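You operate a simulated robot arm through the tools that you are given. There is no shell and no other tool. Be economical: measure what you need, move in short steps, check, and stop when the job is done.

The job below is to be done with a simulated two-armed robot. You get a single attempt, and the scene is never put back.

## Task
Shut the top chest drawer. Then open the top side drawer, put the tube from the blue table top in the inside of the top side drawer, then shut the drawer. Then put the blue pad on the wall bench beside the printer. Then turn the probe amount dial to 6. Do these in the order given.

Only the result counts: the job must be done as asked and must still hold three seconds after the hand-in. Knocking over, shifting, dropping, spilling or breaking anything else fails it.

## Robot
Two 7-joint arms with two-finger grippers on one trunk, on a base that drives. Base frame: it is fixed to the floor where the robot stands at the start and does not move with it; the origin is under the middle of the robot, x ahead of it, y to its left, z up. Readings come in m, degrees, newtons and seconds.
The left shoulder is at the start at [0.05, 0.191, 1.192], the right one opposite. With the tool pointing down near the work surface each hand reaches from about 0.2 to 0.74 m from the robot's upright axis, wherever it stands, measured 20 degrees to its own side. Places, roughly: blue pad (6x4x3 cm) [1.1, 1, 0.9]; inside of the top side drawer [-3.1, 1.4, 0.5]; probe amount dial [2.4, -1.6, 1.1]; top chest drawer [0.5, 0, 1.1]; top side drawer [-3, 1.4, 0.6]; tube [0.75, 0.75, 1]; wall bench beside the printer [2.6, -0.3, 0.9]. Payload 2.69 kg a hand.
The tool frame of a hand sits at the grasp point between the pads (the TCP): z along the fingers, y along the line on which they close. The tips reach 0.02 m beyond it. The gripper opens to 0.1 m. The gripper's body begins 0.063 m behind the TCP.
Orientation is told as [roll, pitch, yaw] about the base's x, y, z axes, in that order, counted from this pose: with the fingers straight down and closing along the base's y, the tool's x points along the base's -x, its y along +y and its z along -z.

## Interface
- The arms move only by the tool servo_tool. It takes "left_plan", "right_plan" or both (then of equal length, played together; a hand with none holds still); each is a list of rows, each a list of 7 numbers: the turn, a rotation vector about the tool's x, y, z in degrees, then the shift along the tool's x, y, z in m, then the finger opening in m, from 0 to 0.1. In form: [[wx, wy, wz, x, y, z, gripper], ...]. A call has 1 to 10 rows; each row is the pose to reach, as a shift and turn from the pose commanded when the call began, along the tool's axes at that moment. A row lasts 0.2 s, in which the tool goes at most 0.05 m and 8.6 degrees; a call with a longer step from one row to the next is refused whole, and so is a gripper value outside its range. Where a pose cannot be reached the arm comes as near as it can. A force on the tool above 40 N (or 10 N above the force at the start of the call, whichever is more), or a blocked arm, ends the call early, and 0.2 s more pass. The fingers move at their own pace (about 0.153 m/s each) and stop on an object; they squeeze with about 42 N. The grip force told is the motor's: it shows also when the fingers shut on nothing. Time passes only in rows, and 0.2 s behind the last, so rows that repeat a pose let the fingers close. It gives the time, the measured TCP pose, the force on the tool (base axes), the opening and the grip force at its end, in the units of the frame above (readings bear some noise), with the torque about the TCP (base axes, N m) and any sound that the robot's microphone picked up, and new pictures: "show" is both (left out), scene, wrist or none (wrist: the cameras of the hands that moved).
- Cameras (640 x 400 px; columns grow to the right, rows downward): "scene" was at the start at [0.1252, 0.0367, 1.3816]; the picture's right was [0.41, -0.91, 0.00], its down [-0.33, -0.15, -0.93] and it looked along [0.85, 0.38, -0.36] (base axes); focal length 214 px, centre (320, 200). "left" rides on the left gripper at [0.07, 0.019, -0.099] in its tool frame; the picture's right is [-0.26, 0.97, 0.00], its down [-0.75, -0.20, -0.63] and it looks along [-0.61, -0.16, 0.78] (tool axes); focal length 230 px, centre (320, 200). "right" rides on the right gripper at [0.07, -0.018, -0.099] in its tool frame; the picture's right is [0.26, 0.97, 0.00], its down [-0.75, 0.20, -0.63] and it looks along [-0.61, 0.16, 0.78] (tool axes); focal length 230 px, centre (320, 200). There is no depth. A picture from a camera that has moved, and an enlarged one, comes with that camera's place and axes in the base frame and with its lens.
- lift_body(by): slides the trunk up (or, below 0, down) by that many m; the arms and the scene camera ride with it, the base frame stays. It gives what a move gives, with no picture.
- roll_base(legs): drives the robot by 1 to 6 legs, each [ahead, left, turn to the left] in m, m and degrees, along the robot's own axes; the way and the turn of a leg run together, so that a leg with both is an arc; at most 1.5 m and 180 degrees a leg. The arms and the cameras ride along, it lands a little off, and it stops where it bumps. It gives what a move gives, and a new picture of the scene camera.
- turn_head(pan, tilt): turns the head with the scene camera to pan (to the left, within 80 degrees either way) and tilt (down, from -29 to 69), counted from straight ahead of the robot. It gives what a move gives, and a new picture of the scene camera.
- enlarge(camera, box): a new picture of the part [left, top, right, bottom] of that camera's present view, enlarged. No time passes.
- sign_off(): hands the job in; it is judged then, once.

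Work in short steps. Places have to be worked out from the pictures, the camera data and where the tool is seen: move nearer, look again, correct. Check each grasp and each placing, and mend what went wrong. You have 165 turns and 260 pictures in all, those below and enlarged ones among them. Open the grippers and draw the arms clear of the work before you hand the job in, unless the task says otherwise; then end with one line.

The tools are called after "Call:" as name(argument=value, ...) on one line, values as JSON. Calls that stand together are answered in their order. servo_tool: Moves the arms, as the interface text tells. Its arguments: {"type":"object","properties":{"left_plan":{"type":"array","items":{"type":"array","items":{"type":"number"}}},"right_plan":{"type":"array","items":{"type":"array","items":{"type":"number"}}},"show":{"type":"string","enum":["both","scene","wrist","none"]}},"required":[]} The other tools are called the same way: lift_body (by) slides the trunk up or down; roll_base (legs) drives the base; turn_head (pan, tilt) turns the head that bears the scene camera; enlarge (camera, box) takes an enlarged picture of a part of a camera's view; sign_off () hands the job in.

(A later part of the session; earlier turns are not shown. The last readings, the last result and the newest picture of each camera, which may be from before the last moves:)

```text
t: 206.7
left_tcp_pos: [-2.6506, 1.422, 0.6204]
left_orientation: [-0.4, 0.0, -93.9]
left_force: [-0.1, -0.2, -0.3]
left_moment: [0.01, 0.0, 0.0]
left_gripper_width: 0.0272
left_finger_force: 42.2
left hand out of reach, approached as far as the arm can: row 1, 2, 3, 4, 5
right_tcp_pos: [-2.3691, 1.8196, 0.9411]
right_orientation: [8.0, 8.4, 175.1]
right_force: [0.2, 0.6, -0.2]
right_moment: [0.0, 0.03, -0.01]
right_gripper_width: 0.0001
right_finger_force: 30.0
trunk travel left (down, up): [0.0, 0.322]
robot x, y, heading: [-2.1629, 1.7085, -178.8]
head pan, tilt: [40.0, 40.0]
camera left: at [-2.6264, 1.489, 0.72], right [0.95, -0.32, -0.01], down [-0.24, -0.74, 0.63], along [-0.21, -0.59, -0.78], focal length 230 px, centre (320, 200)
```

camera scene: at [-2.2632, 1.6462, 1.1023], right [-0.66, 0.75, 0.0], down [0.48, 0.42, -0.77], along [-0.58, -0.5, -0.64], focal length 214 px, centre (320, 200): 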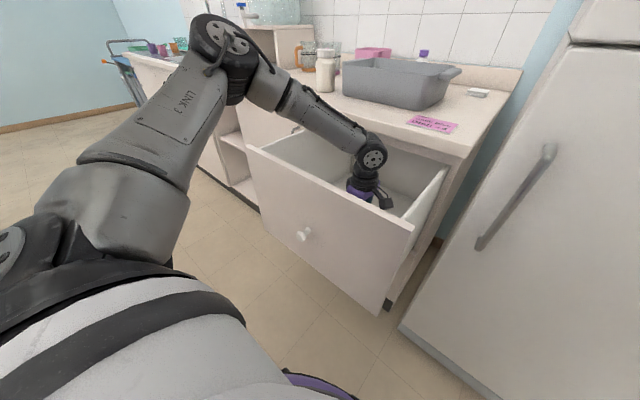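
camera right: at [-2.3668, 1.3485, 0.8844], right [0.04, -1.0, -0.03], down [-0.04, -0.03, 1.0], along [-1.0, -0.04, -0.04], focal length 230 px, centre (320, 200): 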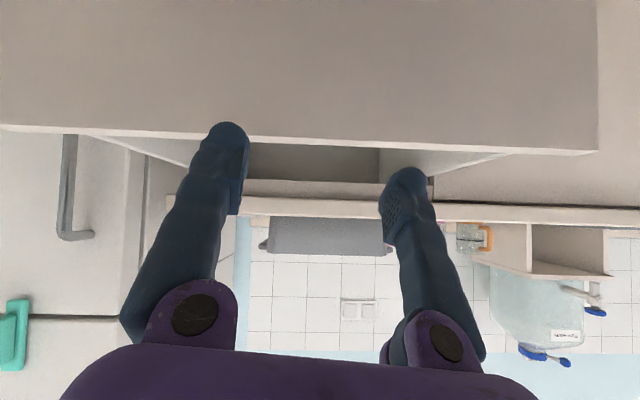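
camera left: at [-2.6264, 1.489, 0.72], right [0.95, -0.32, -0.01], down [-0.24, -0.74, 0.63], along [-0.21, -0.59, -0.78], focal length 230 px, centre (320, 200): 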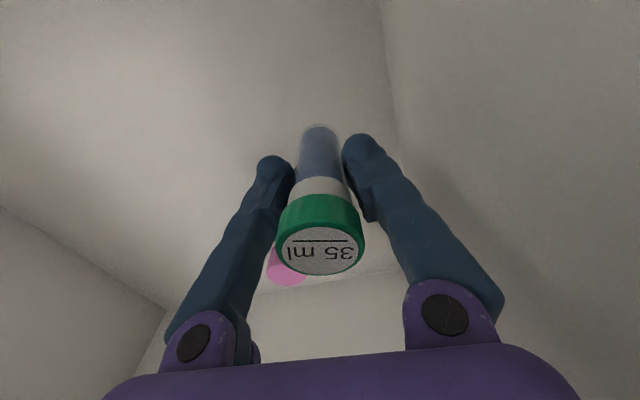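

The reach limit (about 0.55 m from the shoulder) stops me at z=0.62. I raise slightly, shift away from the bottle, and bring the base nearer in two small steps with compensation.

Call:
servo_tool(left_plan=[[0, 0, 0, 0.01, 0.0, -0.03, 0.02], [0, 0, 0, 0.02, 0.008, -0.05, 0.02]], show="none")

Call:
roll_base(legs=[[0.04, 0, 0]])

```text
t: 207.3
left_tcp_pos: [-2.6414, 1.4417, 0.671]
left_orientation: [-0.4, 0.1, -93.8]
left_force: [0.9, 0.1, -1.5]
left_moment: [-0.03, 0.01, 0.01]
left_gripper_width: 0.0274
left_finger_force: 41.8
right_tcp_pos: [-2.3676, 1.8195, 0.94]
right_orientation: [8.1, 8.4, 175.0]
right_force: [0.1, 0.5, 0.9]
right_moment: [-0.01, 0.01, 0.01]
right_gripper_width: 0.0003
right_finger_force: 29.9
trunk travel left (down, up): [0.0, 0.322]
robot x, y, heading: [-2.1586, 1.6997, -178.5]
head pan, tilt: [40.0, 40.0]
```

```text
t: 208.2
left_tcp_pos: [-2.6803, 1.4412, 0.6717]
left_orientation: [-0.4, 0.2, -93.8]
left_force: [0.0, -0.1, -0.6]
left_moment: [0.0, 0.04, 0.0]
left_gripper_width: 0.0272
left_finger_force: 41.4
right_tcp_pos: [-2.4095, 1.8182, 0.9399]
right_orientation: [8.1, 8.4, 175.1]
right_force: [-1.0, -0.7, -0.2]
right_moment: [-0.02, -0.02, 0.03]
right_gripper_width: 0.0
right_finger_force: 29.6
trunk travel left (down, up): [0.0, 0.322]
robot x, y, heading: [-2.1991, 1.7042, -178.8]
head pan, tilt: [40.0, 40.0]
camera scene: at [-2.3027, 1.6454, 1.1023], right [-0.66, 0.75, 0.0], down [0.48, 0.42, -0.77], along [-0.58, -0.5, -0.64], focal length 214 px, centre (320, 200)
```

scene: 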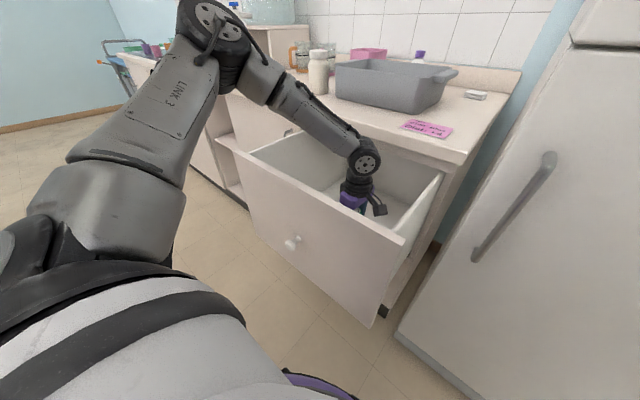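

I compensate 3.5 cm back and drive another 3 cm.

Call:
servo_tool(left_plan=[[0, 0, 0, 0.0, 0.02, 0, 0.02], [0, 0, 0, 0.0, 0.038, 0, 0.02]], show="none")

Call:
roll_base(legs=[[0.03, 0, 0]])

Call:
servo_tool(left_plan=[[0, 0, 0, 0, 0.005, 0.02, 0.02], [0, 0, 0, 0, 0.01, 0.04, 0.02], [0, 0, 0, 0, 0.015, 0.06, 0.02], [0, 0, 0, 0, 0.02, 0.08, 0.02]])

```text
t: 208.8
left_tcp_pos: [-2.6435, 1.4405, 0.6707]
left_orientation: [-0.4, 0.0, -93.8]
left_force: [-0.3, -0.4, -0.9]
left_moment: [-0.01, 0.0, 0.0]
left_gripper_width: 0.0274
left_finger_force: 42.2
right_tcp_pos: [-2.408, 1.8179, 0.9408]
right_orientation: [8.0, 8.4, 175.1]
right_force: [0.0, 0.3, 2.1]
right_moment: [0.03, -0.01, 0.0]
right_gripper_width: 0.0002
right_finger_force: 29.7
trunk travel left (down, up): [0.0, 0.322]
robot x, y, heading: [-2.1992, 1.7081, -178.8]
head pan, tilt: [40.0, 40.0]
```

```text
t: 209.6
left_tcp_pos: [-2.6733, 1.4385, 0.6709]
left_orientation: [-0.4, 0.1, -93.8]
left_force: [0.2, -0.1, 0.5]
left_moment: [0.02, 0.01, -0.01]
left_gripper_width: 0.0275
left_finger_force: 42.4
right_tcp_pos: [-2.439, 1.818, 0.9404]
right_orientation: [8.1, 8.3, 175.2]
right_force: [0.1, -0.3, 0.0]
right_moment: [0.0, 0.02, -0.01]
right_gripper_width: 0.0
right_finger_force: 29.4
trunk travel left (down, up): [0.0, 0.322]
robot x, y, heading: [-2.2299, 1.6998, -178.7]
head pan, tilt: [40.0, 40.0]
camera scene: at [-2.3332, 1.6448, 1.1023], right [-0.66, 0.75, 0.0], down [0.48, 0.42, -0.77], along [-0.58, -0.5, -0.64], focal length 214 px, centre (320, 200)
```

scene: 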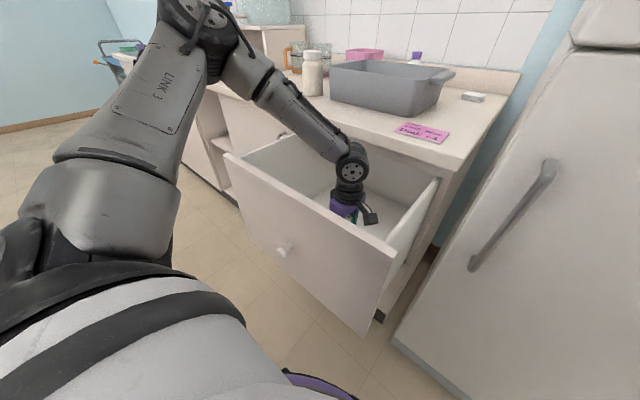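

```text
t: 210.6
left_tcp_pos: [-2.6541, 1.4377, 0.5928]
left_orientation: [-0.4, 0.1, -93.7]
left_force: [0.8, 0.4, -0.3]
left_moment: [0.0, 0.0, -0.01]
left_gripper_width: 0.0274
left_finger_force: 41.4
right_tcp_pos: [-2.4391, 1.8182, 0.9408]
right_orientation: [8.1, 8.4, 175.1]
right_force: [0.3, -0.2, -0.8]
right_moment: [0.01, 0.0, -0.01]
right_gripper_width: 0.0001
right_finger_force: 29.7
trunk travel left (down, up): [0.0, 0.322]
robot x, y, heading: [-2.2329, 1.7051, -178.5]
head pan, tilt: [40.0, 40.0]
camera scene: at [-2.333, 1.6448, 1.1023], right [-0.66, 0.75, 0.0], down [0.48, 0.42, -0.77], along [-0.58, -0.5, -0.64], focal length 214 px, centre (320, 200)
camera left: at [-2.6302, 1.5057, 0.6907], right [0.95, -0.32, -0.01], down [-0.24, -0.74, 0.63], along [-0.21, -0.59, -0.78], focal length 230 px, centre (320, 200)
```

scene: 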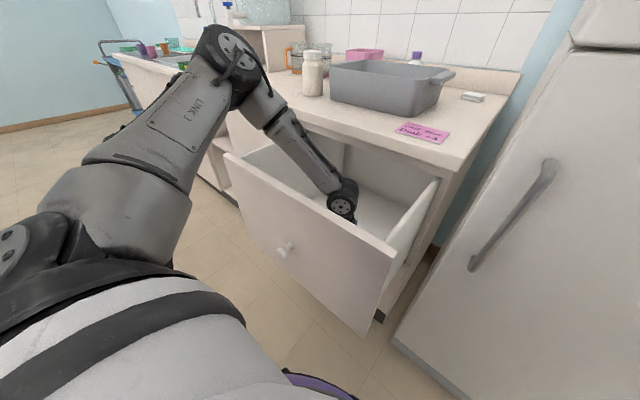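
left: 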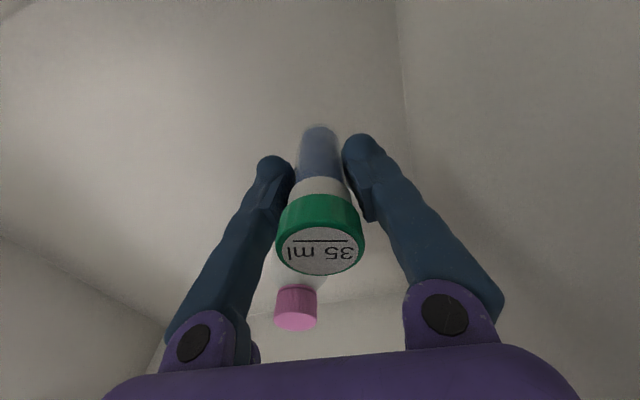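

Bottle cap seen at about [-2.70, 1.355, 0.61], clear of the hand. I continue down in 8 mm steps.

Call:
servo_tool(left_plan=[[0, 0, 0, 0, 0, 0.008, 0.02], [0, 0, 0, 0, 0, 0.016, 0.02], [0, 0, 0, 0, 0, 0.024, 0.02], [0, 0, 0, 0, 0, 0.032, 0.02], [0, 0, 0, 0, 0, 0.04, 0.02]], show="wrist")

```text
t: 211.8
left_tcp_pos: [-2.6437, 1.4249, 0.5772]
left_orientation: [-0.3, 0.2, -93.9]
left_force: [-0.1, 0.8, 0.1]
left_moment: [-0.01, 0.0, -0.02]
left_gripper_width: 0.0274
left_finger_force: 41.8
left hand out of reach, approached as far as the arm can: row 1, 2, 3, 4, 5
right_tcp_pos: [-2.4395, 1.8173, 0.9399]
right_orientation: [8.1, 8.3, 175.2]
right_force: [-0.4, 0.0, 0.1]
right_moment: [0.01, 0.03, 0.03]
right_gripper_width: 0.0
right_finger_force: 29.2
trunk travel left (down, up): [0.0, 0.322]
robot x, y, heading: [-2.2293, 1.7016, -178.8]
head pan, tilt: [40.0, 40.0]
camera left: at [-2.6205, 1.4926, 0.6767], right [0.95, -0.32, -0.01], down [-0.25, -0.74, 0.63], along [-0.21, -0.59, -0.78], focal length 230 px, centre (320, 200)
```

left: 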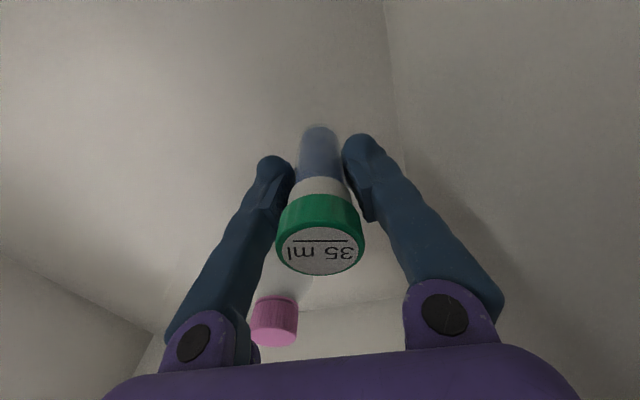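

Still limited at z=0.577 (floor is probably near 0.46, so about 5 cm to go for the tube's base). I test whether turning the hand a further 25° about the vertical frees the joint limit.

Call:
servo_tool(left_plan=[[0, 0, -8, 0, 0, 0, 0.02], [0, 0, -16, 0, 0, 0.0, 0.02], [0, 0, -24, 0.005, 0, 0.0, 0.02], [0, 0, -24, 0.01, 0, 0.01, 0.02], [0, 0, -24, 0.01, 0, 0.02, 0.02], [0, 0, -24, 0.01, 0, 0.03, 0.02]], show="wrist")

```text
t: 213.2
left_tcp_pos: [-2.6404, 1.4178, 0.5725]
left_orientation: [-0.3, 0.3, -69.9]
left_force: [-0.1, -0.1, -1.3]
left_moment: [-0.03, -0.01, 0.03]
left_gripper_width: 0.0275
left_finger_force: 41.9
left hand out of reach, approached as far as the arm can: row 3, 4, 5, 6
right_tcp_pos: [-2.4398, 1.8188, 0.9404]
right_orientation: [8.1, 8.4, 175.1]
right_force: [0.2, -0.5, 0.4]
right_moment: [0.02, -0.02, 0.04]
right_gripper_width: 0.0
right_finger_force: 29.7
trunk travel left (down, up): [0.0, 0.322]
robot x, y, heading: [-2.2286, 1.7014, -178.9]
head pan, tilt: [40.0, 40.0]
camera left: at [-2.6466, 1.4893, 0.6713], right [1.0, 0.09, -0.01], down [0.07, -0.78, 0.63], along [0.05, -0.62, -0.78], focal length 230 px, centre (320, 200)
```

left: 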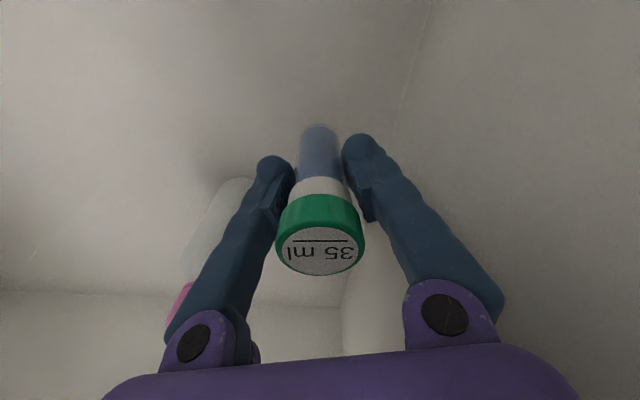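

There may be a second whitish object behind the tube. I enlarge to check.

Call:
enlarge(camera="left", box=[140, 120, 460, 360])

```text
1.67 times, centred on (300, 240) of left
camera zoom: at [-2.6466, 1.4893, 0.6713], right [1.0, 0.09, -0.01], down [0.07, -0.78, 0.63], along [0.05, -0.62, -0.78], focal length 384 px, centre (353, 133)
```

zoom: 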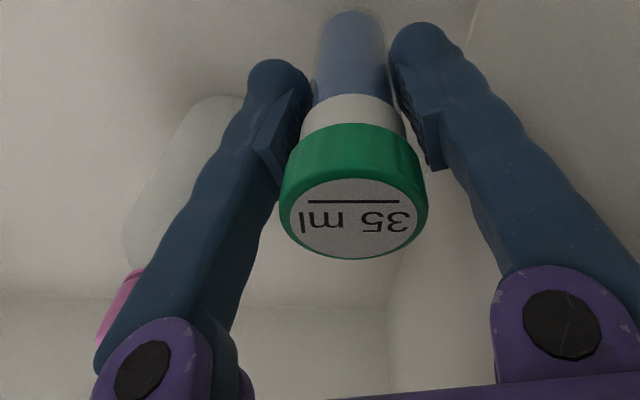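

That is only the wall corner; the bottle's base indicates the drawer floor at z≈0.51, so the tube's base is about 1 cm above it. I nudge the base 2 cm ahead and 2 cm right to gain the rest.

Call:
roll_base(legs=[[0.025, -0.02, 0]])

Call:
servo_tool(left_plan=[[0, 0, 0, 0, 0, 0.004, 0.02], [0, 0, 0, 0, 0, 0.008, 0.02], [0, 0, 0, 0, 0, 0.012, 0.02], [0, 0, 0, 0, 0, 0.016, 0.02], [0, 0, 0, 0, 0, 0.02, 0.02]], show="wrist")

```text
t: 214.1
left_tcp_pos: [-2.6662, 1.4377, 0.5709]
left_orientation: [-0.1, 0.2, -69.9]
left_force: [0.8, -0.4, -0.5]
left_moment: [0.01, -0.01, -0.02]
left_gripper_width: 0.0274
left_finger_force: 41.9
right_tcp_pos: [-2.464, 1.8386, 0.9406]
right_orientation: [8.1, 8.4, 175.1]
right_force: [-0.2, 0.2, 0.3]
right_moment: [0.01, 0.01, 0.01]
right_gripper_width: 0.0
right_finger_force: 29.8
trunk travel left (down, up): [0.0, 0.322]
robot x, y, heading: [-2.2538, 1.7238, -179.3]
head pan, tilt: [40.0, 40.0]
camera scene: at [-2.3581, 1.6647, 1.1023], right [-0.66, 0.75, 0.0], down [0.48, 0.42, -0.77], along [-0.58, -0.5, -0.64], focal length 214 px, centre (320, 200)
```

scene: 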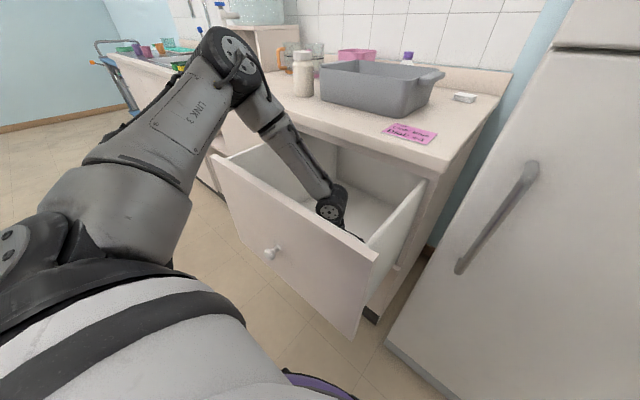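

```text
t: 215.3
left_tcp_pos: [-2.6609, 1.4294, 0.566]
left_orientation: [-0.2, 0.3, -69.9]
left_force: [-0.4, -0.5, 0.2]
left_moment: [0.01, -0.01, 0.02]
left_gripper_width: 0.0271
left_finger_force: 42.1
left hand out of reach, approached as far as the arm can: row 1, 2, 3, 4, 5
right_tcp_pos: [-2.4639, 1.837, 0.941]
right_orientation: [8.1, 8.4, 175.1]
right_force: [-0.8, 0.3, 0.0]
right_moment: [0.03, 0.0, 0.02]
right_gripper_width: 0.0
right_finger_force: 29.5
trunk travel left (down, up): [0.0, 0.322]
robot x, y, heading: [-2.2523, 1.7249, -178.8]
head pan, tilt: [40.0, 40.0]
camera left: at [-2.6674, 1.5013, 0.6652], right [1.0, 0.09, 0.0], down [0.07, -0.78, 0.63], along [0.05, -0.62, -0.78], focal length 230 px, centre (320, 200)
```

left: 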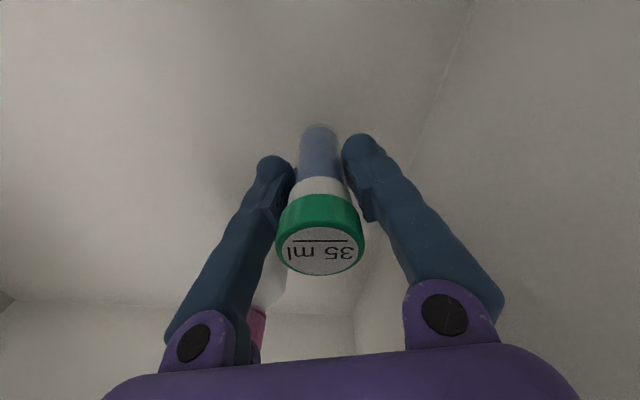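

z is now 0.566, still no floor contact felt. The drift shows the arm wants the hand more to its left, so I step the base 2.5 cm right and compensate while descending.

Call:
roll_base(legs=[[0, -0.025, 0]])

Call:
servo_tool(left_plan=[[0, 0, 0, -0.012, -0.004, 0.0, 0.02], [0, 0, 0, -0.02, -0.008, 0.005, 0.02], [0, 0, 0, -0.02, -0.008, 0.01, 0.02], [0, 0, 0, -0.02, -0.008, 0.015, 0.02], [0, 0, 0, -0.02, -0.008, 0.02, 0.02]], show="none")

```text
t: 216.2
left_tcp_pos: [-2.6617, 1.4546, 0.5658]
left_orientation: [-0.2, 0.4, -70.0]
left_force: [0.1, 0.4, -0.4]
left_moment: [-0.01, -0.02, 0.01]
left_gripper_width: 0.0271
left_finger_force: 42.0
right_tcp_pos: [-2.4644, 1.8634, 0.9405]
right_orientation: [8.2, 8.4, 175.1]
right_force: [0.0, -0.4, 0.5]
right_moment: [-0.01, 0.0, -0.02]
right_gripper_width: 0.0002
right_finger_force: 29.8
trunk travel left (down, up): [0.0, 0.322]
robot x, y, heading: [-2.2531, 1.7461, -179.0]
head pan, tilt: [40.0, 40.0]
camera scene: at [-2.3585, 1.6894, 1.1023], right [-0.66, 0.75, 0.0], down [0.48, 0.42, -0.77], along [-0.58, -0.5, -0.64], focal length 214 px, centre (320, 200)
```

scene: 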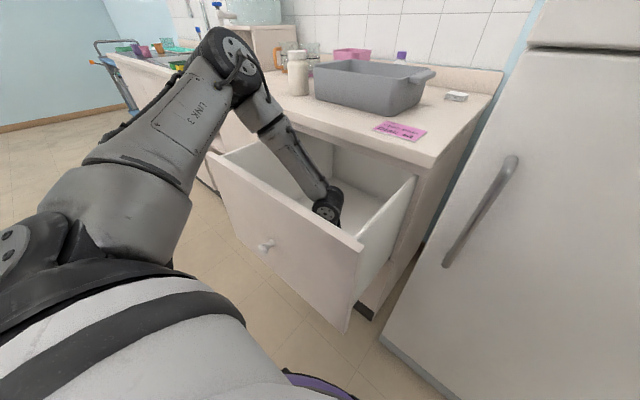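

```text
t: 217.4
left_tcp_pos: [-2.6605, 1.4316, 0.5546]
left_orientation: [-0.2, 0.3, -69.9]
left_force: [0.9, -0.1, 0.0]
left_moment: [0.0, 0.01, 0.0]
left_gripper_width: 0.0273
left_finger_force: 41.7
left hand out of reach, approached as far as the arm can: row 4, 5
right_tcp_pos: [-2.4644, 1.8626, 0.9417]
right_orientation: [8.1, 8.4, 175.1]
right_force: [-0.4, -0.6, 0.1]
right_moment: [0.01, 0.01, -0.01]
right_gripper_width: 0.0
right_finger_force: 29.9
trunk travel left (down, up): [0.0, 0.322]
robot x, y, heading: [-2.2553, 1.7492, -178.7]
head pan, tilt: [40.0, 40.0]
```

That gained 11 mm without contact. I repeat.

Call:
roll_base(legs=[[0, -0.022, 0]])

Call:
servo_tool(left_plan=[[0, 0, 0, -0.01, -0.004, 0.0, 0.02], [0, 0, 0, -0.02, -0.008, 0.003, 0.02], [0, 0, 0, -0.02, -0.008, 0.006, 0.02], [0, 0, 0, -0.02, -0.008, 0.009, 0.02], [0, 0, 0, -0.02, -0.008, 0.012, 0.02]], show="wrist")

```text
t: 218.3
left_tcp_pos: [-2.6604, 1.4544, 0.5551]
left_orientation: [-0.2, 0.3, -69.9]
left_force: [0.2, -0.5, -0.4]
left_moment: [-0.01, -0.01, 0.0]
left_gripper_width: 0.027
left_finger_force: 41.7
right_tcp_pos: [-2.4657, 1.8842, 0.9407]
right_orientation: [8.1, 8.5, 175.1]
right_force: [0.6, 0.3, 0.1]
right_moment: [-0.02, 0.0, 0.01]
right_gripper_width: 0.0
right_finger_force: 29.2
trunk travel left (down, up): [0.0, 0.322]
robot x, y, heading: [-2.2576, 1.7714, -178.9]
head pan, tilt: [40.0, 40.0]
camera scene: at [-2.3589, 1.7113, 1.1023], right [-0.66, 0.75, 0.0], down [0.48, 0.42, -0.77], along [-0.58, -0.5, -0.64], focal length 214 px, centre (320, 200)
```

scene: 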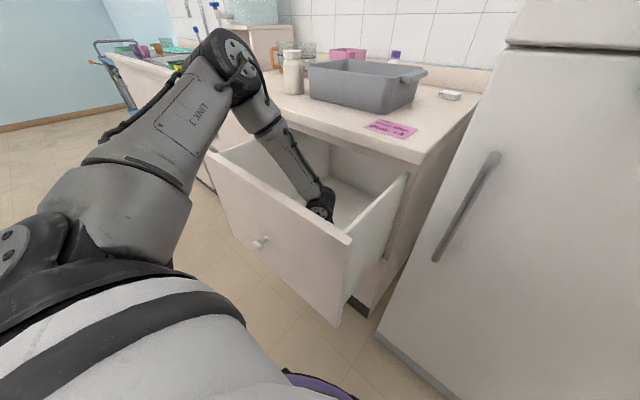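

```text
t: 219.5
left_tcp_pos: [-2.6654, 1.4323, 0.5493]
left_orientation: [-0.9, 0.7, -70.0]
left_force: [-1.0, -2.2, 23.4]
left_moment: [-0.24, -0.17, -0.02]
left_gripper_width: 0.0271
left_finger_force: 41.5
left hand out of reach, approached as far as the arm can: row 5
right_tcp_pos: [-2.4653, 1.8844, 0.9405]
right_orientation: [8.2, 8.2, 175.0]
right_force: [0.4, 0.4, -0.2]
right_moment: [0.0, 0.02, 0.0]
right_gripper_width: 0.0001
right_finger_force: 29.5
trunk travel left (down, up): [0.0, 0.322]
robot x, y, heading: [-2.256, 1.7726, -178.7]
head pan, tilt: [40.0, 40.0]
stopped in row 5 (left hand): the force on the tool passed its limit at 41 N (the readings are from after the stop); the commanded pose is now the measured one
camera left: at [-2.6709, 1.5041, 0.6488], right [1.0, 0.09, -0.02], down [0.08, -0.78, 0.62], along [0.04, -0.62, -0.78], focal length 230 px, centre (320, 200)
```

left: 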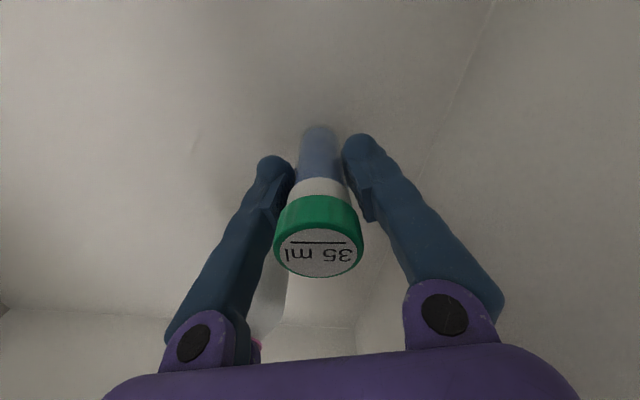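

The tube touches the floor (23 N upward). I relieve the press by 2 mm and open gently.

Call:
servo_tool(left_plan=[[0, 0, 0, 0, 0, -0.002, 0.02], [0, 0, 0, 0, 0, -0.002, 0.03], [0, 0, 0, 0, 0, -0.002, 0.045], [0, 0, 0, 0, 0, -0.002, 0.05]], show="wrist")

```text
t: 220.5
left_tcp_pos: [-2.6646, 1.4306, 0.5484]
left_orientation: [-0.5, 0.7, -70.0]
left_force: [0.5, 1.2, 0.3]
left_moment: [-0.01, 0.05, 0.01]
left_gripper_width: 0.05
left_finger_force: 0.0
right_tcp_pos: [-2.4654, 1.8845, 0.9405]
right_orientation: [8.1, 8.3, 175.0]
right_force: [-0.7, 0.1, 0.0]
right_moment: [0.01, 0.0, 0.01]
right_gripper_width: 0.0002
right_finger_force: 30.2
trunk travel left (down, up): [0.0, 0.322]
robot x, y, heading: [-2.2553, 1.7714, -178.9]
head pan, tilt: [40.0, 40.0]
camera left: at [-2.6696, 1.5033, 0.6479], right [1.0, 0.09, -0.01], down [0.08, -0.78, 0.62], along [0.05, -0.62, -0.78], focal length 230 px, centre (320, 200)
```

left: 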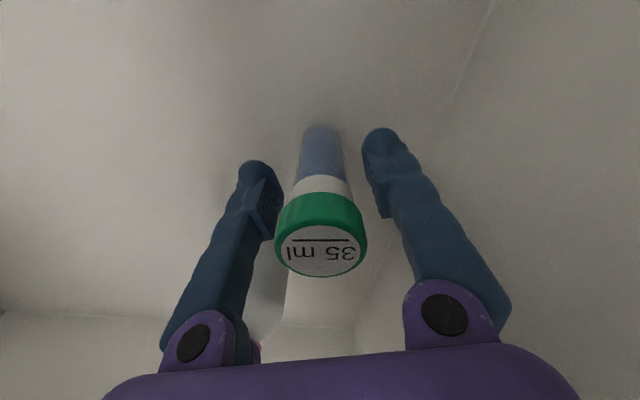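

The tube stands free. I open a bit more and raise the hand straight up out of the drawer.

Call:
servo_tool(left_plan=[[0, 0, 0, 0, 0, 0, 0.07], [0, 0, 0, 0, 0, -0.02, 0.07], [0, 0, 0, 0, 0, -0.05, 0.07], [0, 0, 0, 0, 0, -0.08, 0.07], [0, 0, 0, 0, 0, -0.11, 0.07], [0, 0, 0, 0, 0, -0.15, 0.07], [0, 0, 0, 0, 0, -0.19, 0.07], [0, 0, 0, 0, 0, -0.23, 0.07]], show="both")

```text
t: 222.3
left_tcp_pos: [-2.6609, 1.4307, 0.7819]
left_orientation: [-0.5, 0.6, -69.8]
left_force: [0.3, 0.3, 0.0]
left_moment: [0.0, -0.03, -0.02]
left_gripper_width: 0.07
left_finger_force: 0.1
right_tcp_pos: [-2.4655, 1.8851, 0.9402]
right_orientation: [8.0, 8.3, 175.0]
right_force: [0.1, 0.2, -0.1]
right_moment: [0.01, 0.0, 0.0]
right_gripper_width: 0.0
right_finger_force: 29.8
trunk travel left (down, up): [0.0, 0.322]
robot x, y, heading: [-2.2542, 1.7687, -178.9]
head pan, tilt: [40.0, 40.0]
camera scene: at [-2.3588, 1.7112, 1.1023], right [-0.66, 0.75, 0.0], down [0.48, 0.42, -0.77], along [-0.58, -0.5, -0.64], focal length 214 px, centre (320, 200)
camera left: at [-2.6675, 1.5025, 0.8811], right [1.0, 0.09, -0.01], down [0.08, -0.78, 0.62], along [0.05, -0.62, -0.78], focal length 230 px, centre (320, 200)
```

scene: 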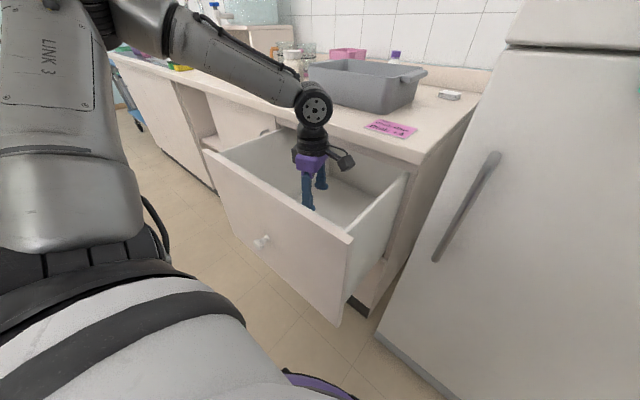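
left: 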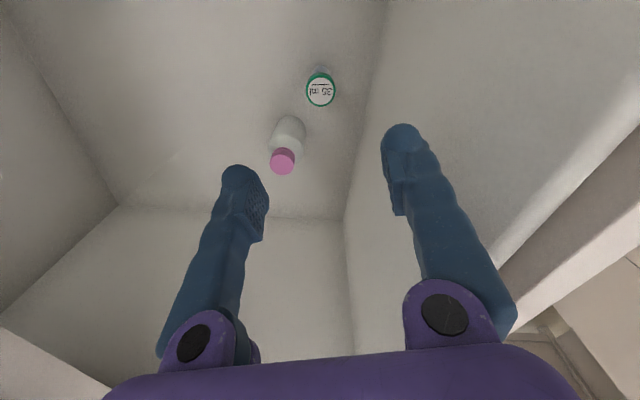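

Both the tube and the bottle stand upright in the drawer. I raise the trunk, back off and go to the place from which I opened the drawer.

Call:
lift_body(by=0.25)

Call:
roll_base(legs=[[-0.25, 0, 0], [0, 0.57, -1.5]])

```text
t: 224.8
left_tcp_pos: [-2.662, 1.4298, 1.0305]
left_orientation: [-0.6, 0.6, -69.8]
left_force: [-0.1, 0.6, -0.1]
left_moment: [0.05, -0.02, 0.04]
left_gripper_width: 0.0699
left_finger_force: 0.0
right_tcp_pos: [-2.4648, 1.8841, 1.1914]
right_orientation: [8.1, 8.3, 175.1]
right_force: [1.2, -0.1, 0.1]
right_moment: [-0.01, 0.0, -0.03]
right_gripper_width: 0.0
right_finger_force: 29.3
trunk travel left (down, up): [-0.25, 0.072]
robot x, y, heading: [-2.2535, 1.7718, -179.0]
head pan, tilt: [40.0, 40.0]
```

```text
t: 231.8
left_tcp_pos: [-2.4227, 0.8728, 1.0312]
left_orientation: [-0.5, 0.6, -72.0]
left_force: [0.5, 0.1, -0.5]
left_moment: [-0.01, 0.0, -0.03]
left_gripper_width: 0.0698
left_finger_force: 0.1
right_tcp_pos: [-2.2088, 1.3197, 1.191]
right_orientation: [8.2, 8.5, 173.0]
right_force: [0.0, 0.4, -0.2]
right_moment: [0.02, -0.01, 0.01]
right_gripper_width: 0.0
right_finger_force: 29.9
trunk travel left (down, up): [-0.25, 0.072]
robot x, y, heading: [-2.0024, 1.1951, 179.2]
head pan, tilt: [40.0, 40.0]
camera scene: at [-2.1091, 1.1421, 1.3523], right [-0.63, 0.78, 0.0], down [0.5, 0.41, -0.77], along [-0.59, -0.48, -0.64], focal length 214 px, centre (320, 200)
```

scene: 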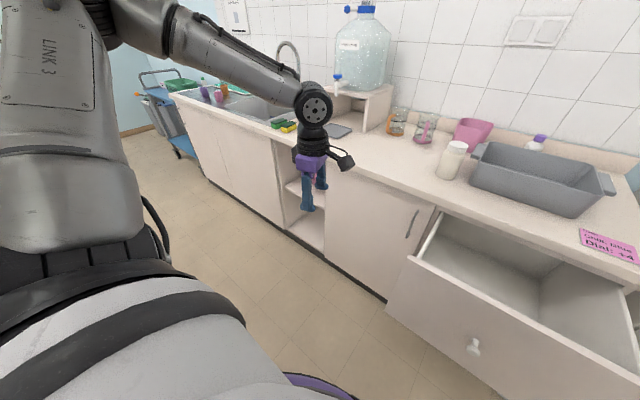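

Now I lower the trunk and bring the right hand, tilted forward and closed, in front of the drawer panel above the knob. The left hand is out of the way.

Call:
lift_body(by=-0.25)

Call:
servo_tool(right_plan=[[0, -8, 0, -0.02, -0.01, 0.025, 0], [0, -16, 0, -0.04, -0.02, 0.05, 0], [0, -24, 0, -0.06, -0.03, 0.075, 0], [0, -32, 0, -0.08, -0.04, 0.1, 0], [0, -40, 0, -0.1, -0.05, 0.125, 0], [0, -48, 0, -0.12, -0.06, 0.15, 0], [0, -56, 0, -0.14, -0.07, 0.175, 0], [0, -56, 0, -0.16, -0.08, 0.2, 0]])

Call:
turn_head(pan=-5, tilt=45)

```text
t: 234.4
left_tcp_pos: [-2.4226, 0.8741, 0.7815]
left_orientation: [-0.6, 0.5, -71.9]
left_force: [0.0, -1.1, 0.4]
left_moment: [0.05, -0.03, 0.01]
left_gripper_width: 0.0698
left_finger_force: 0.0
right_tcp_pos: [-2.2086, 1.3189, 0.941]
right_orientation: [8.1, 8.4, 173.0]
right_force: [-0.3, 0.5, -0.1]
right_moment: [0.0, 0.01, -0.02]
right_gripper_width: 0.0
right_finger_force: 29.9
trunk travel left (down, up): [0.0, 0.322]
robot x, y, heading: [-2.0027, 1.1931, 179.0]
head pan, tilt: [40.0, 40.0]
```

```text
t: 236.2
left_tcp_pos: [-2.4231, 0.8728, 0.7809]
left_orientation: [-0.6, 0.6, -72.1]
left_force: [0.3, 0.1, -0.3]
left_moment: [0.03, 0.0, -0.01]
left_gripper_width: 0.0699
left_finger_force: 0.2
right_tcp_pos: [-2.3729, 1.3497, 0.6782]
right_orientation: [11.9, -46.8, 163.0]
right_force: [0.5, -0.1, -1.1]
right_moment: [0.01, 0.01, 0.01]
right_gripper_width: 0.0
right_finger_force: 29.6
right hand out of reach, approached as far as the arm can: row 2, 3, 4, 5, 6, 7, 8
trunk travel left (down, up): [0.0, 0.322]
robot x, y, heading: [-2.0086, 1.1981, 179.0]
head pan, tilt: [40.0, 40.0]
camera scene: at [-2.1091, 1.1417, 1.1023], right [-0.63, 0.78, 0.0], down [0.5, 0.41, -0.77], along [-0.59, -0.48, -0.64], focal length 214 px, centre (320, 200)
camera right: at [-2.2509, 1.3527, 0.6898], right [0.03, -1.0, -0.05], down [-0.05, -0.05, 1.0], along [-1.0, -0.03, -0.05], focal length 230 px, centre (320, 200)
```

scene: 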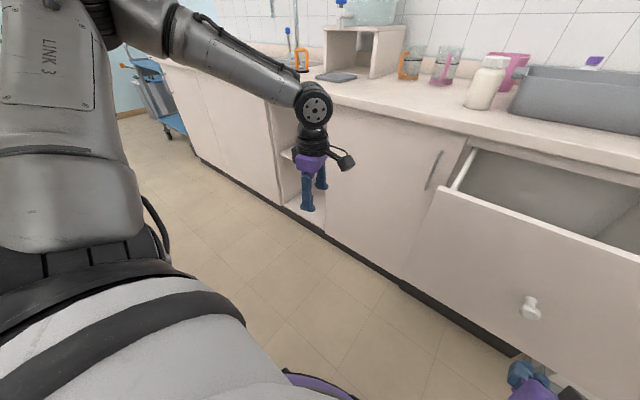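
right: 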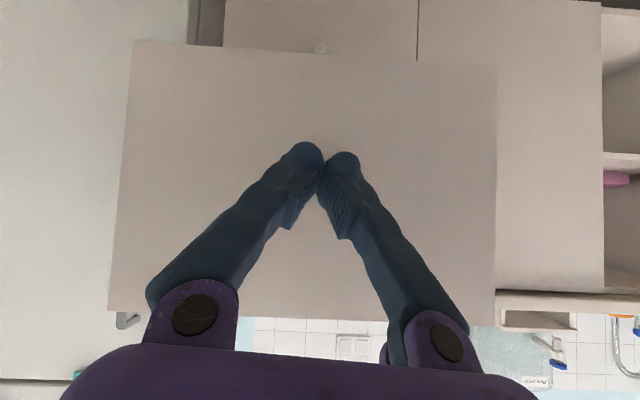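

```text
t: 237.3
left_tcp_pos: [-2.4223, 0.8733, 0.7821]
left_orientation: [-0.5, 0.6, -72.1]
left_force: [0.4, 0.1, 0.2]
left_moment: [-0.01, -0.02, -0.01]
left_gripper_width: 0.07
left_finger_force: 0.0
right_tcp_pos: [-2.3727, 1.3484, 0.6768]
right_orientation: [11.8, -46.9, 163.1]
right_force: [-0.1, -0.3, 0.3]
right_moment: [0.0, 0.0, 0.0]
right_gripper_width: 0.0001
right_finger_force: 29.8
trunk travel left (down, up): [0.0, 0.322]
robot x, y, heading: [-2.0034, 1.199, 179.1]
head pan, tilt: [-5.0, 45.0]
camera scene: at [-2.124, 1.2042, 1.0951], right [0.1, 0.99, 0.0], down [0.7, -0.07, -0.71], along [-0.7, 0.07, -0.71], focal length 214 px, centre (320, 200)
```

scene: 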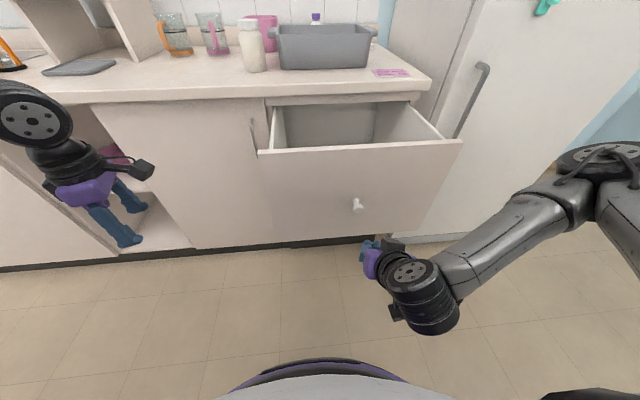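

The panel is square ahead, the knob just behind the fingertips. I drive 9 cm nearer and shift the hand right and up to push on the plain panel beside the knob.

Call:
roll_base(legs=[[0.07, 0, 0]])

Call:
servo_tool(right_plan=[[0, 0, 0, -0.02, -0.012, 0.0, 0], [0, 0, 0, -0.04, -0.025, 0.0, 0], [0, 0, 0, -0.069, -0.043, 0.0015, 0]])

```text
t: 238.3
left_tcp_pos: [-2.4915, 0.8742, 0.7812]
left_orientation: [-0.5, 0.6, -72.0]
left_force: [-0.5, 0.2, -0.4]
left_moment: [0.03, 0.02, -0.01]
left_gripper_width: 0.0702
left_finger_force: 0.1
right_tcp_pos: [-2.4429, 1.3517, 0.6771]
right_orientation: [11.8, -46.9, 163.2]
right_force: [0.1, -0.4, -0.6]
right_moment: [-0.03, -0.03, 0.04]
right_gripper_width: 0.0001
right_finger_force: 29.2
trunk travel left (down, up): [0.0, 0.322]
robot x, y, heading: [-2.0775, 1.1968, 179.0]
head pan, tilt: [-5.0, 45.0]
camera scene: at [-2.1939, 1.2053, 1.095], right [0.1, 0.99, 0.0], down [0.7, -0.07, -0.71], along [-0.7, 0.07, -0.71], focal length 214 px, centre (320, 200)
```

scene: 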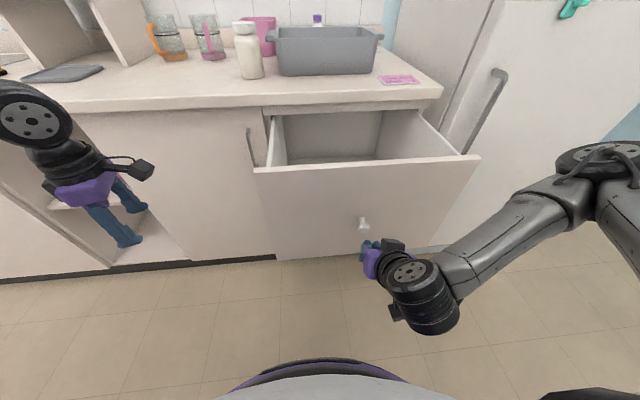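

```text
t: 239.1
left_tcp_pos: [-2.4921, 0.8746, 0.7824]
left_orientation: [-0.6, 0.6, -71.9]
left_force: [0.4, 0.3, 0.5]
left_moment: [-0.02, -0.03, 0.01]
left_gripper_width: 0.0698
left_finger_force: 0.1
right_tcp_pos: [-2.4893, 1.4058, 0.7197]
right_orientation: [11.7, -46.9, 163.2]
right_force: [-0.8, -0.3, -0.4]
right_moment: [0.0, -0.01, -0.01]
right_gripper_width: 0.0
right_finger_force: 29.4
right hand out of reach, approached as far as the arm can: row 1, 2, 3
trunk travel left (down, up): [0.0, 0.322]
robot x, y, heading: [-2.0708, 1.1946, 179.0]
head pan, tilt: [-5.0, 45.0]
camera scene: at [-2.1936, 1.2054, 1.0951], right [0.1, 0.99, 0.0], down [0.7, -0.07, -0.71], along [-0.7, 0.07, -0.71], focal length 214 px, centre (320, 200)
camera right: at [-2.3669, 1.4086, 0.732], right [0.03, -1.0, -0.05], down [-0.05, -0.06, 1.0], along [-1.0, -0.03, -0.05], focal length 230 px, centre (320, 200)
```

scene: 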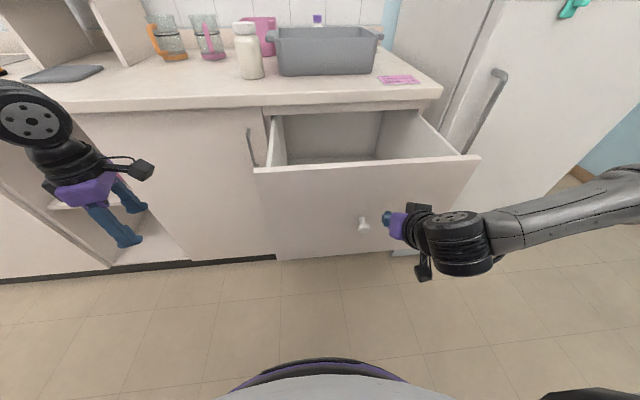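
right: 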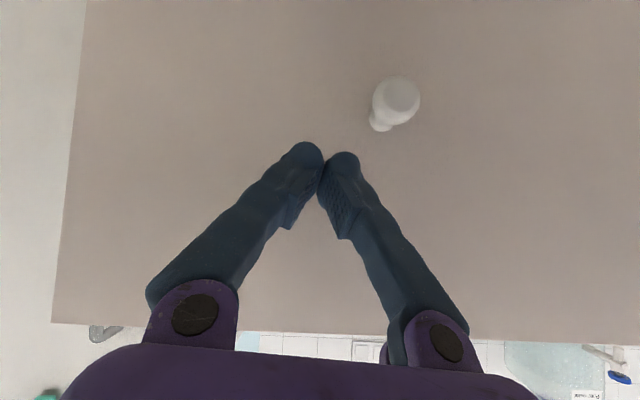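

Clear of the knob. I approach and push slowly, at about 3–4 cm/s, along -x.

Call:
servo_tool(right_plan=[[0, 0, 0, -0.0066, 0.0014, 0.0075, 0], [0, 0, 0, -0.0131, 0.0028, 0.015, 0], [0, 0, 0, -0.0164, 0.0035, 0.0187, 0], [0, 0, 0, -0.0197, 0.0042, 0.0225, 0], [0, 0, 0, -0.0229, 0.0049, 0.0262, 0], [0, 0, 0, -0.0262, 0.0056, 0.03, 0], [0, 0, 0, -0.0295, 0.0063, 0.0337, 0], [0, 0, 0, -0.0328, 0.007, 0.0375, 0], [0, 0, 0, -0.037, 0.0078, 0.042, 0], [0, 0, 0, -0.042, 0.009, 0.048, 0]])

```text
t: 241.3
left_tcp_pos: [-2.4922, 0.8747, 0.7803]
left_orientation: [-0.5, 0.7, -72.0]
left_force: [0.0, 0.3, 0.4]
left_moment: [-0.01, -0.01, 0.04]
left_gripper_width: 0.07
left_finger_force: 0.0
right_tcp_pos: [-2.5527, 1.4053, 0.7174]
right_orientation: [11.7, -46.9, 163.1]
right_force: [-0.3, -0.5, 0.2]
right_moment: [0.01, 0.01, 0.01]
right_gripper_width: 0.0
right_finger_force: 29.0
trunk travel left (down, up): [0.0, 0.322]
robot x, y, heading: [-2.0766, 1.1978, 179.0]
head pan, tilt: [-5.0, 45.0]
camera scene: at [-2.1938, 1.2053, 1.0951], right [0.1, 0.99, 0.0], down [0.7, -0.07, -0.71], along [-0.7, 0.07, -0.71], focal length 214 px, centre (320, 200)
camera right: at [-2.4316, 1.4088, 0.7303], right [0.03, -1.0, -0.05], down [-0.05, -0.06, 1.0], along [-1.0, -0.03, -0.05], focal length 230 px, centre (320, 200)
```

scene: 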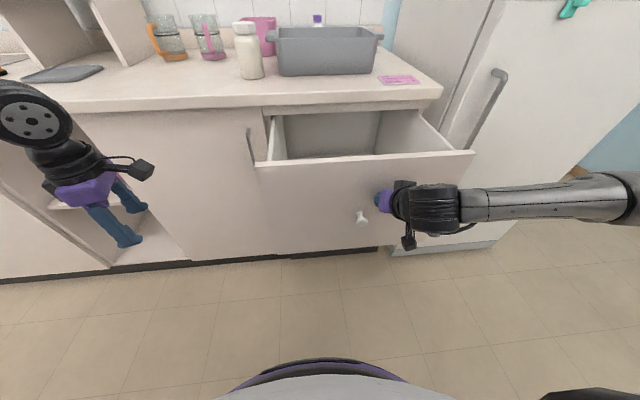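
right: 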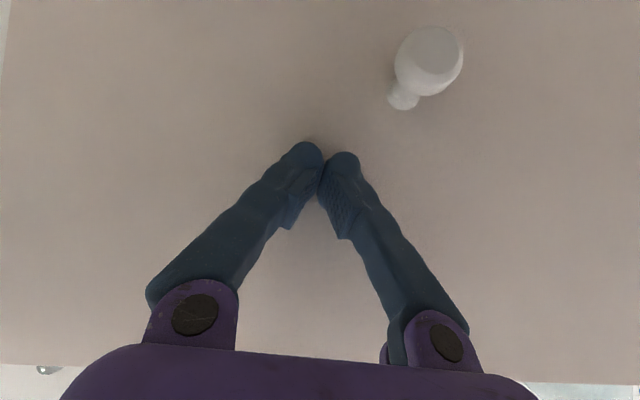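

The drawer has begun to slide in. I continue at 5 cm/s.

Call:
servo_tool(right_plan=[[0, 0, 0, -0.0066, 0.0014, 0.0075, 0], [0, 0, 0, -0.0131, 0.0028, 0.015, 0], [0, 0, 0, -0.0197, 0.0042, 0.0225, 0], [0, 0, 0, -0.0262, 0.0056, 0.03, 0], [0, 0, 0, -0.0328, 0.007, 0.0375, 0], [0, 0, 0, -0.0393, 0.0085, 0.045, 0], [0, 0, 0, -0.0459, 0.0099, 0.0524, 0], [0, 0, 0, -0.0524, 0.0113, 0.06, 0], [0, 0, 0, -0.059, 0.0127, 0.0674, 0], [0, 0, 0, -0.0655, 0.0141, 0.075, 0]], show="scene")

Call:
servo_tool(right_plan=[[0, 0, 0, -0.0066, 0.0014, 0.0075, 0], [0, 0, 0, -0.0131, 0.0028, 0.015, 0], [0, 0, 0, -0.0197, 0.0042, 0.0225, 0], [0, 0, 0, -0.0262, 0.0056, 0.03, 0], [0, 0, 0, -0.0328, 0.007, 0.0375, 0], [0, 0, 0, -0.0393, 0.0085, 0.045, 0], [0, 0, 0, -0.0459, 0.0099, 0.0524, 0], [0, 0, 0, -0.0524, 0.0113, 0.06, 0], [0, 0, 0, -0.059, 0.0127, 0.0674, 0], [0, 0, 0, -0.0655, 0.0141, 0.075, 0]], show="scene")

```text
t: 243.5
left_tcp_pos: [-2.4919, 0.8746, 0.7814]
left_orientation: [-0.5, 0.5, -72.0]
left_force: [0.1, -0.1, -0.1]
left_moment: [-0.01, 0.02, -0.02]
left_gripper_width: 0.07
left_finger_force: 0.0
right_tcp_pos: [-2.6547, 1.4054, 0.7172]
right_orientation: [11.8, -46.8, 163.2]
right_force: [-0.3, 0.0, 0.3]
right_moment: [0.01, 0.02, 0.0]
right_gripper_width: 0.0
right_finger_force: 29.7
trunk travel left (down, up): [0.0, 0.322]
robot x, y, heading: [-2.0743, 1.1985, 178.7]
head pan, tilt: [-5.0, 45.0]
camera scene: at [-2.1938, 1.2053, 1.095], right [0.1, 0.99, 0.0], down [0.7, -0.07, -0.71], along [-0.7, 0.07, -0.71], focal length 214 px, centre (320, 200)
```

scene: 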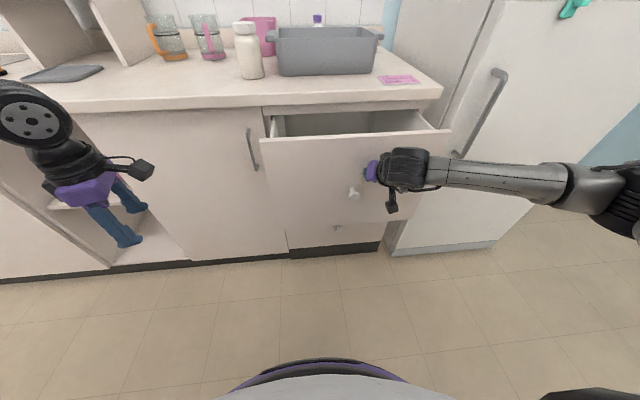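

```text
t: 245.7
left_tcp_pos: [-2.4915, 0.8733, 0.7805]
left_orientation: [-0.5, 0.6, -71.9]
left_force: [-0.1, -0.3, 1.1]
left_moment: [0.05, 0.01, 0.01]
left_gripper_width: 0.0698
left_finger_force: 0.1
right_tcp_pos: [-2.7547, 1.4052, 0.7172]
right_orientation: [11.7, -46.9, 163.2]
right_force: [0.7, -0.2, 0.6]
right_moment: [0.02, -0.01, 0.03]
right_gripper_width: 0.0002
right_finger_force: 29.5
trunk travel left (down, up): [0.0, 0.322]
robot x, y, heading: [-2.0754, 1.196, 179.1]
head pan, tilt: [-5.0, 45.0]
camera scene: at [-2.1938, 1.2053, 1.0951], right [0.1, 0.99, 0.0], down [0.7, -0.07, -0.71], along [-0.7, 0.07, -0.71], focal length 214 px, centre (320, 200)
```

scene: 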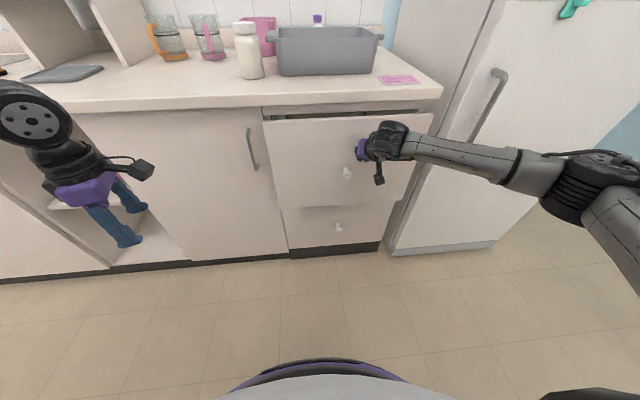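

About 5 cm remains. I finish at 2.5 cm/s until it stops.

Call:
servo_tool(right_plan=[[0, 0, 0, -0.0046, 0.001, 0.0052, 0], [0, 0, 0, -0.0092, 0.002, 0.0105, 0], [0, 0, 0, -0.0138, 0.003, 0.0157, 0], [0, 0, 0, -0.0183, 0.004, 0.021, 0], [0, 0, 0, -0.0229, 0.0049, 0.0262, 0], [0, 0, 0, -0.0262, 0.0056, 0.03, 0], [0, 0, 0, -0.0295, 0.0063, 0.0337, 0], [0, 0, 0, -0.0328, 0.007, 0.0375, 0], [0, 0, 0, -0.036, 0.0077, 0.041, 0], [0, 0, 0, -0.039, 0.0084, 0.045, 0]], show="scene")

Call:
enlarge(camera="scene", box=[220, 80, 460, 270])

```text
t: 247.6
left_tcp_pos: [-2.4907, 0.8742, 0.7819]
left_orientation: [-0.6, 0.7, -72.1]
left_force: [-0.6, -0.2, 0.0]
left_moment: [-0.02, 0.02, 0.01]
left_gripper_width: 0.07
left_finger_force: 0.2
right_tcp_pos: [-2.8, 1.4053, 0.7166]
right_orientation: [11.4, -46.4, 163.2]
right_force: [19.3, 0.7, 7.0]
right_moment: [0.06, 0.14, 0.05]
right_gripper_width: 0.0
right_finger_force: 29.4
trunk travel left (down, up): [0.0, 0.322]
robot x, y, heading: [-2.0746, 1.1984, 178.8]
head pan, tilt: [-5.0, 45.0]
stopped in row 9 (right hand): the force on the tool passed its limit at 47 N (the readings are from after the stop); the commanded pose is now the measured one
camera scene: at [-2.191, 1.2055, 1.0955], right [0.11, 0.99, 0.0], down [0.7, -0.07, -0.71], along [-0.7, 0.07, -0.71], focal length 214 px, centre (320, 200)
```

scene: 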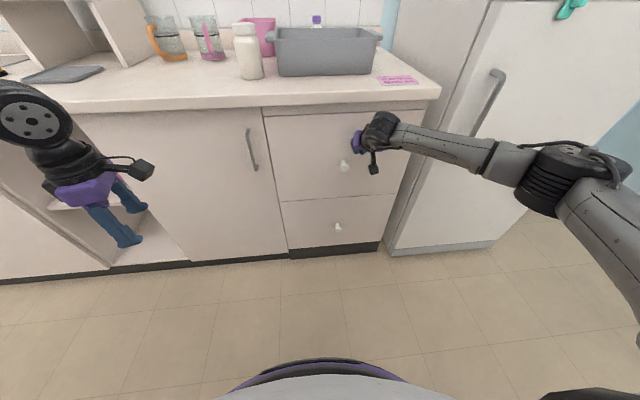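

```text
2.11 times, centred on (340, 175) of scene
camera zoom: at [-2.191, 1.2055, 1.0955], right [0.11, 0.99, 0.0], down [0.7, -0.07, -0.71], along [-0.7, 0.07, -0.71], focal length 452 px, centre (278, 253)
```

zoom: 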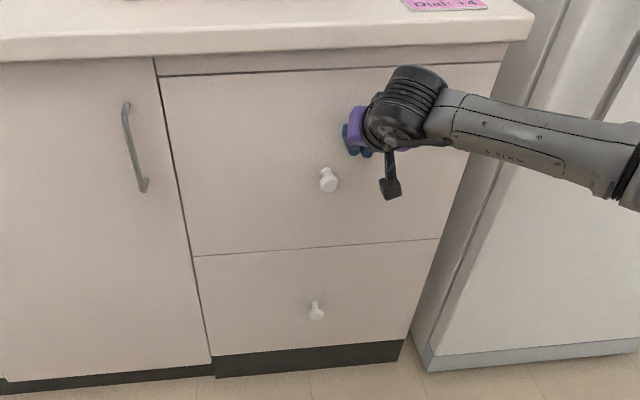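

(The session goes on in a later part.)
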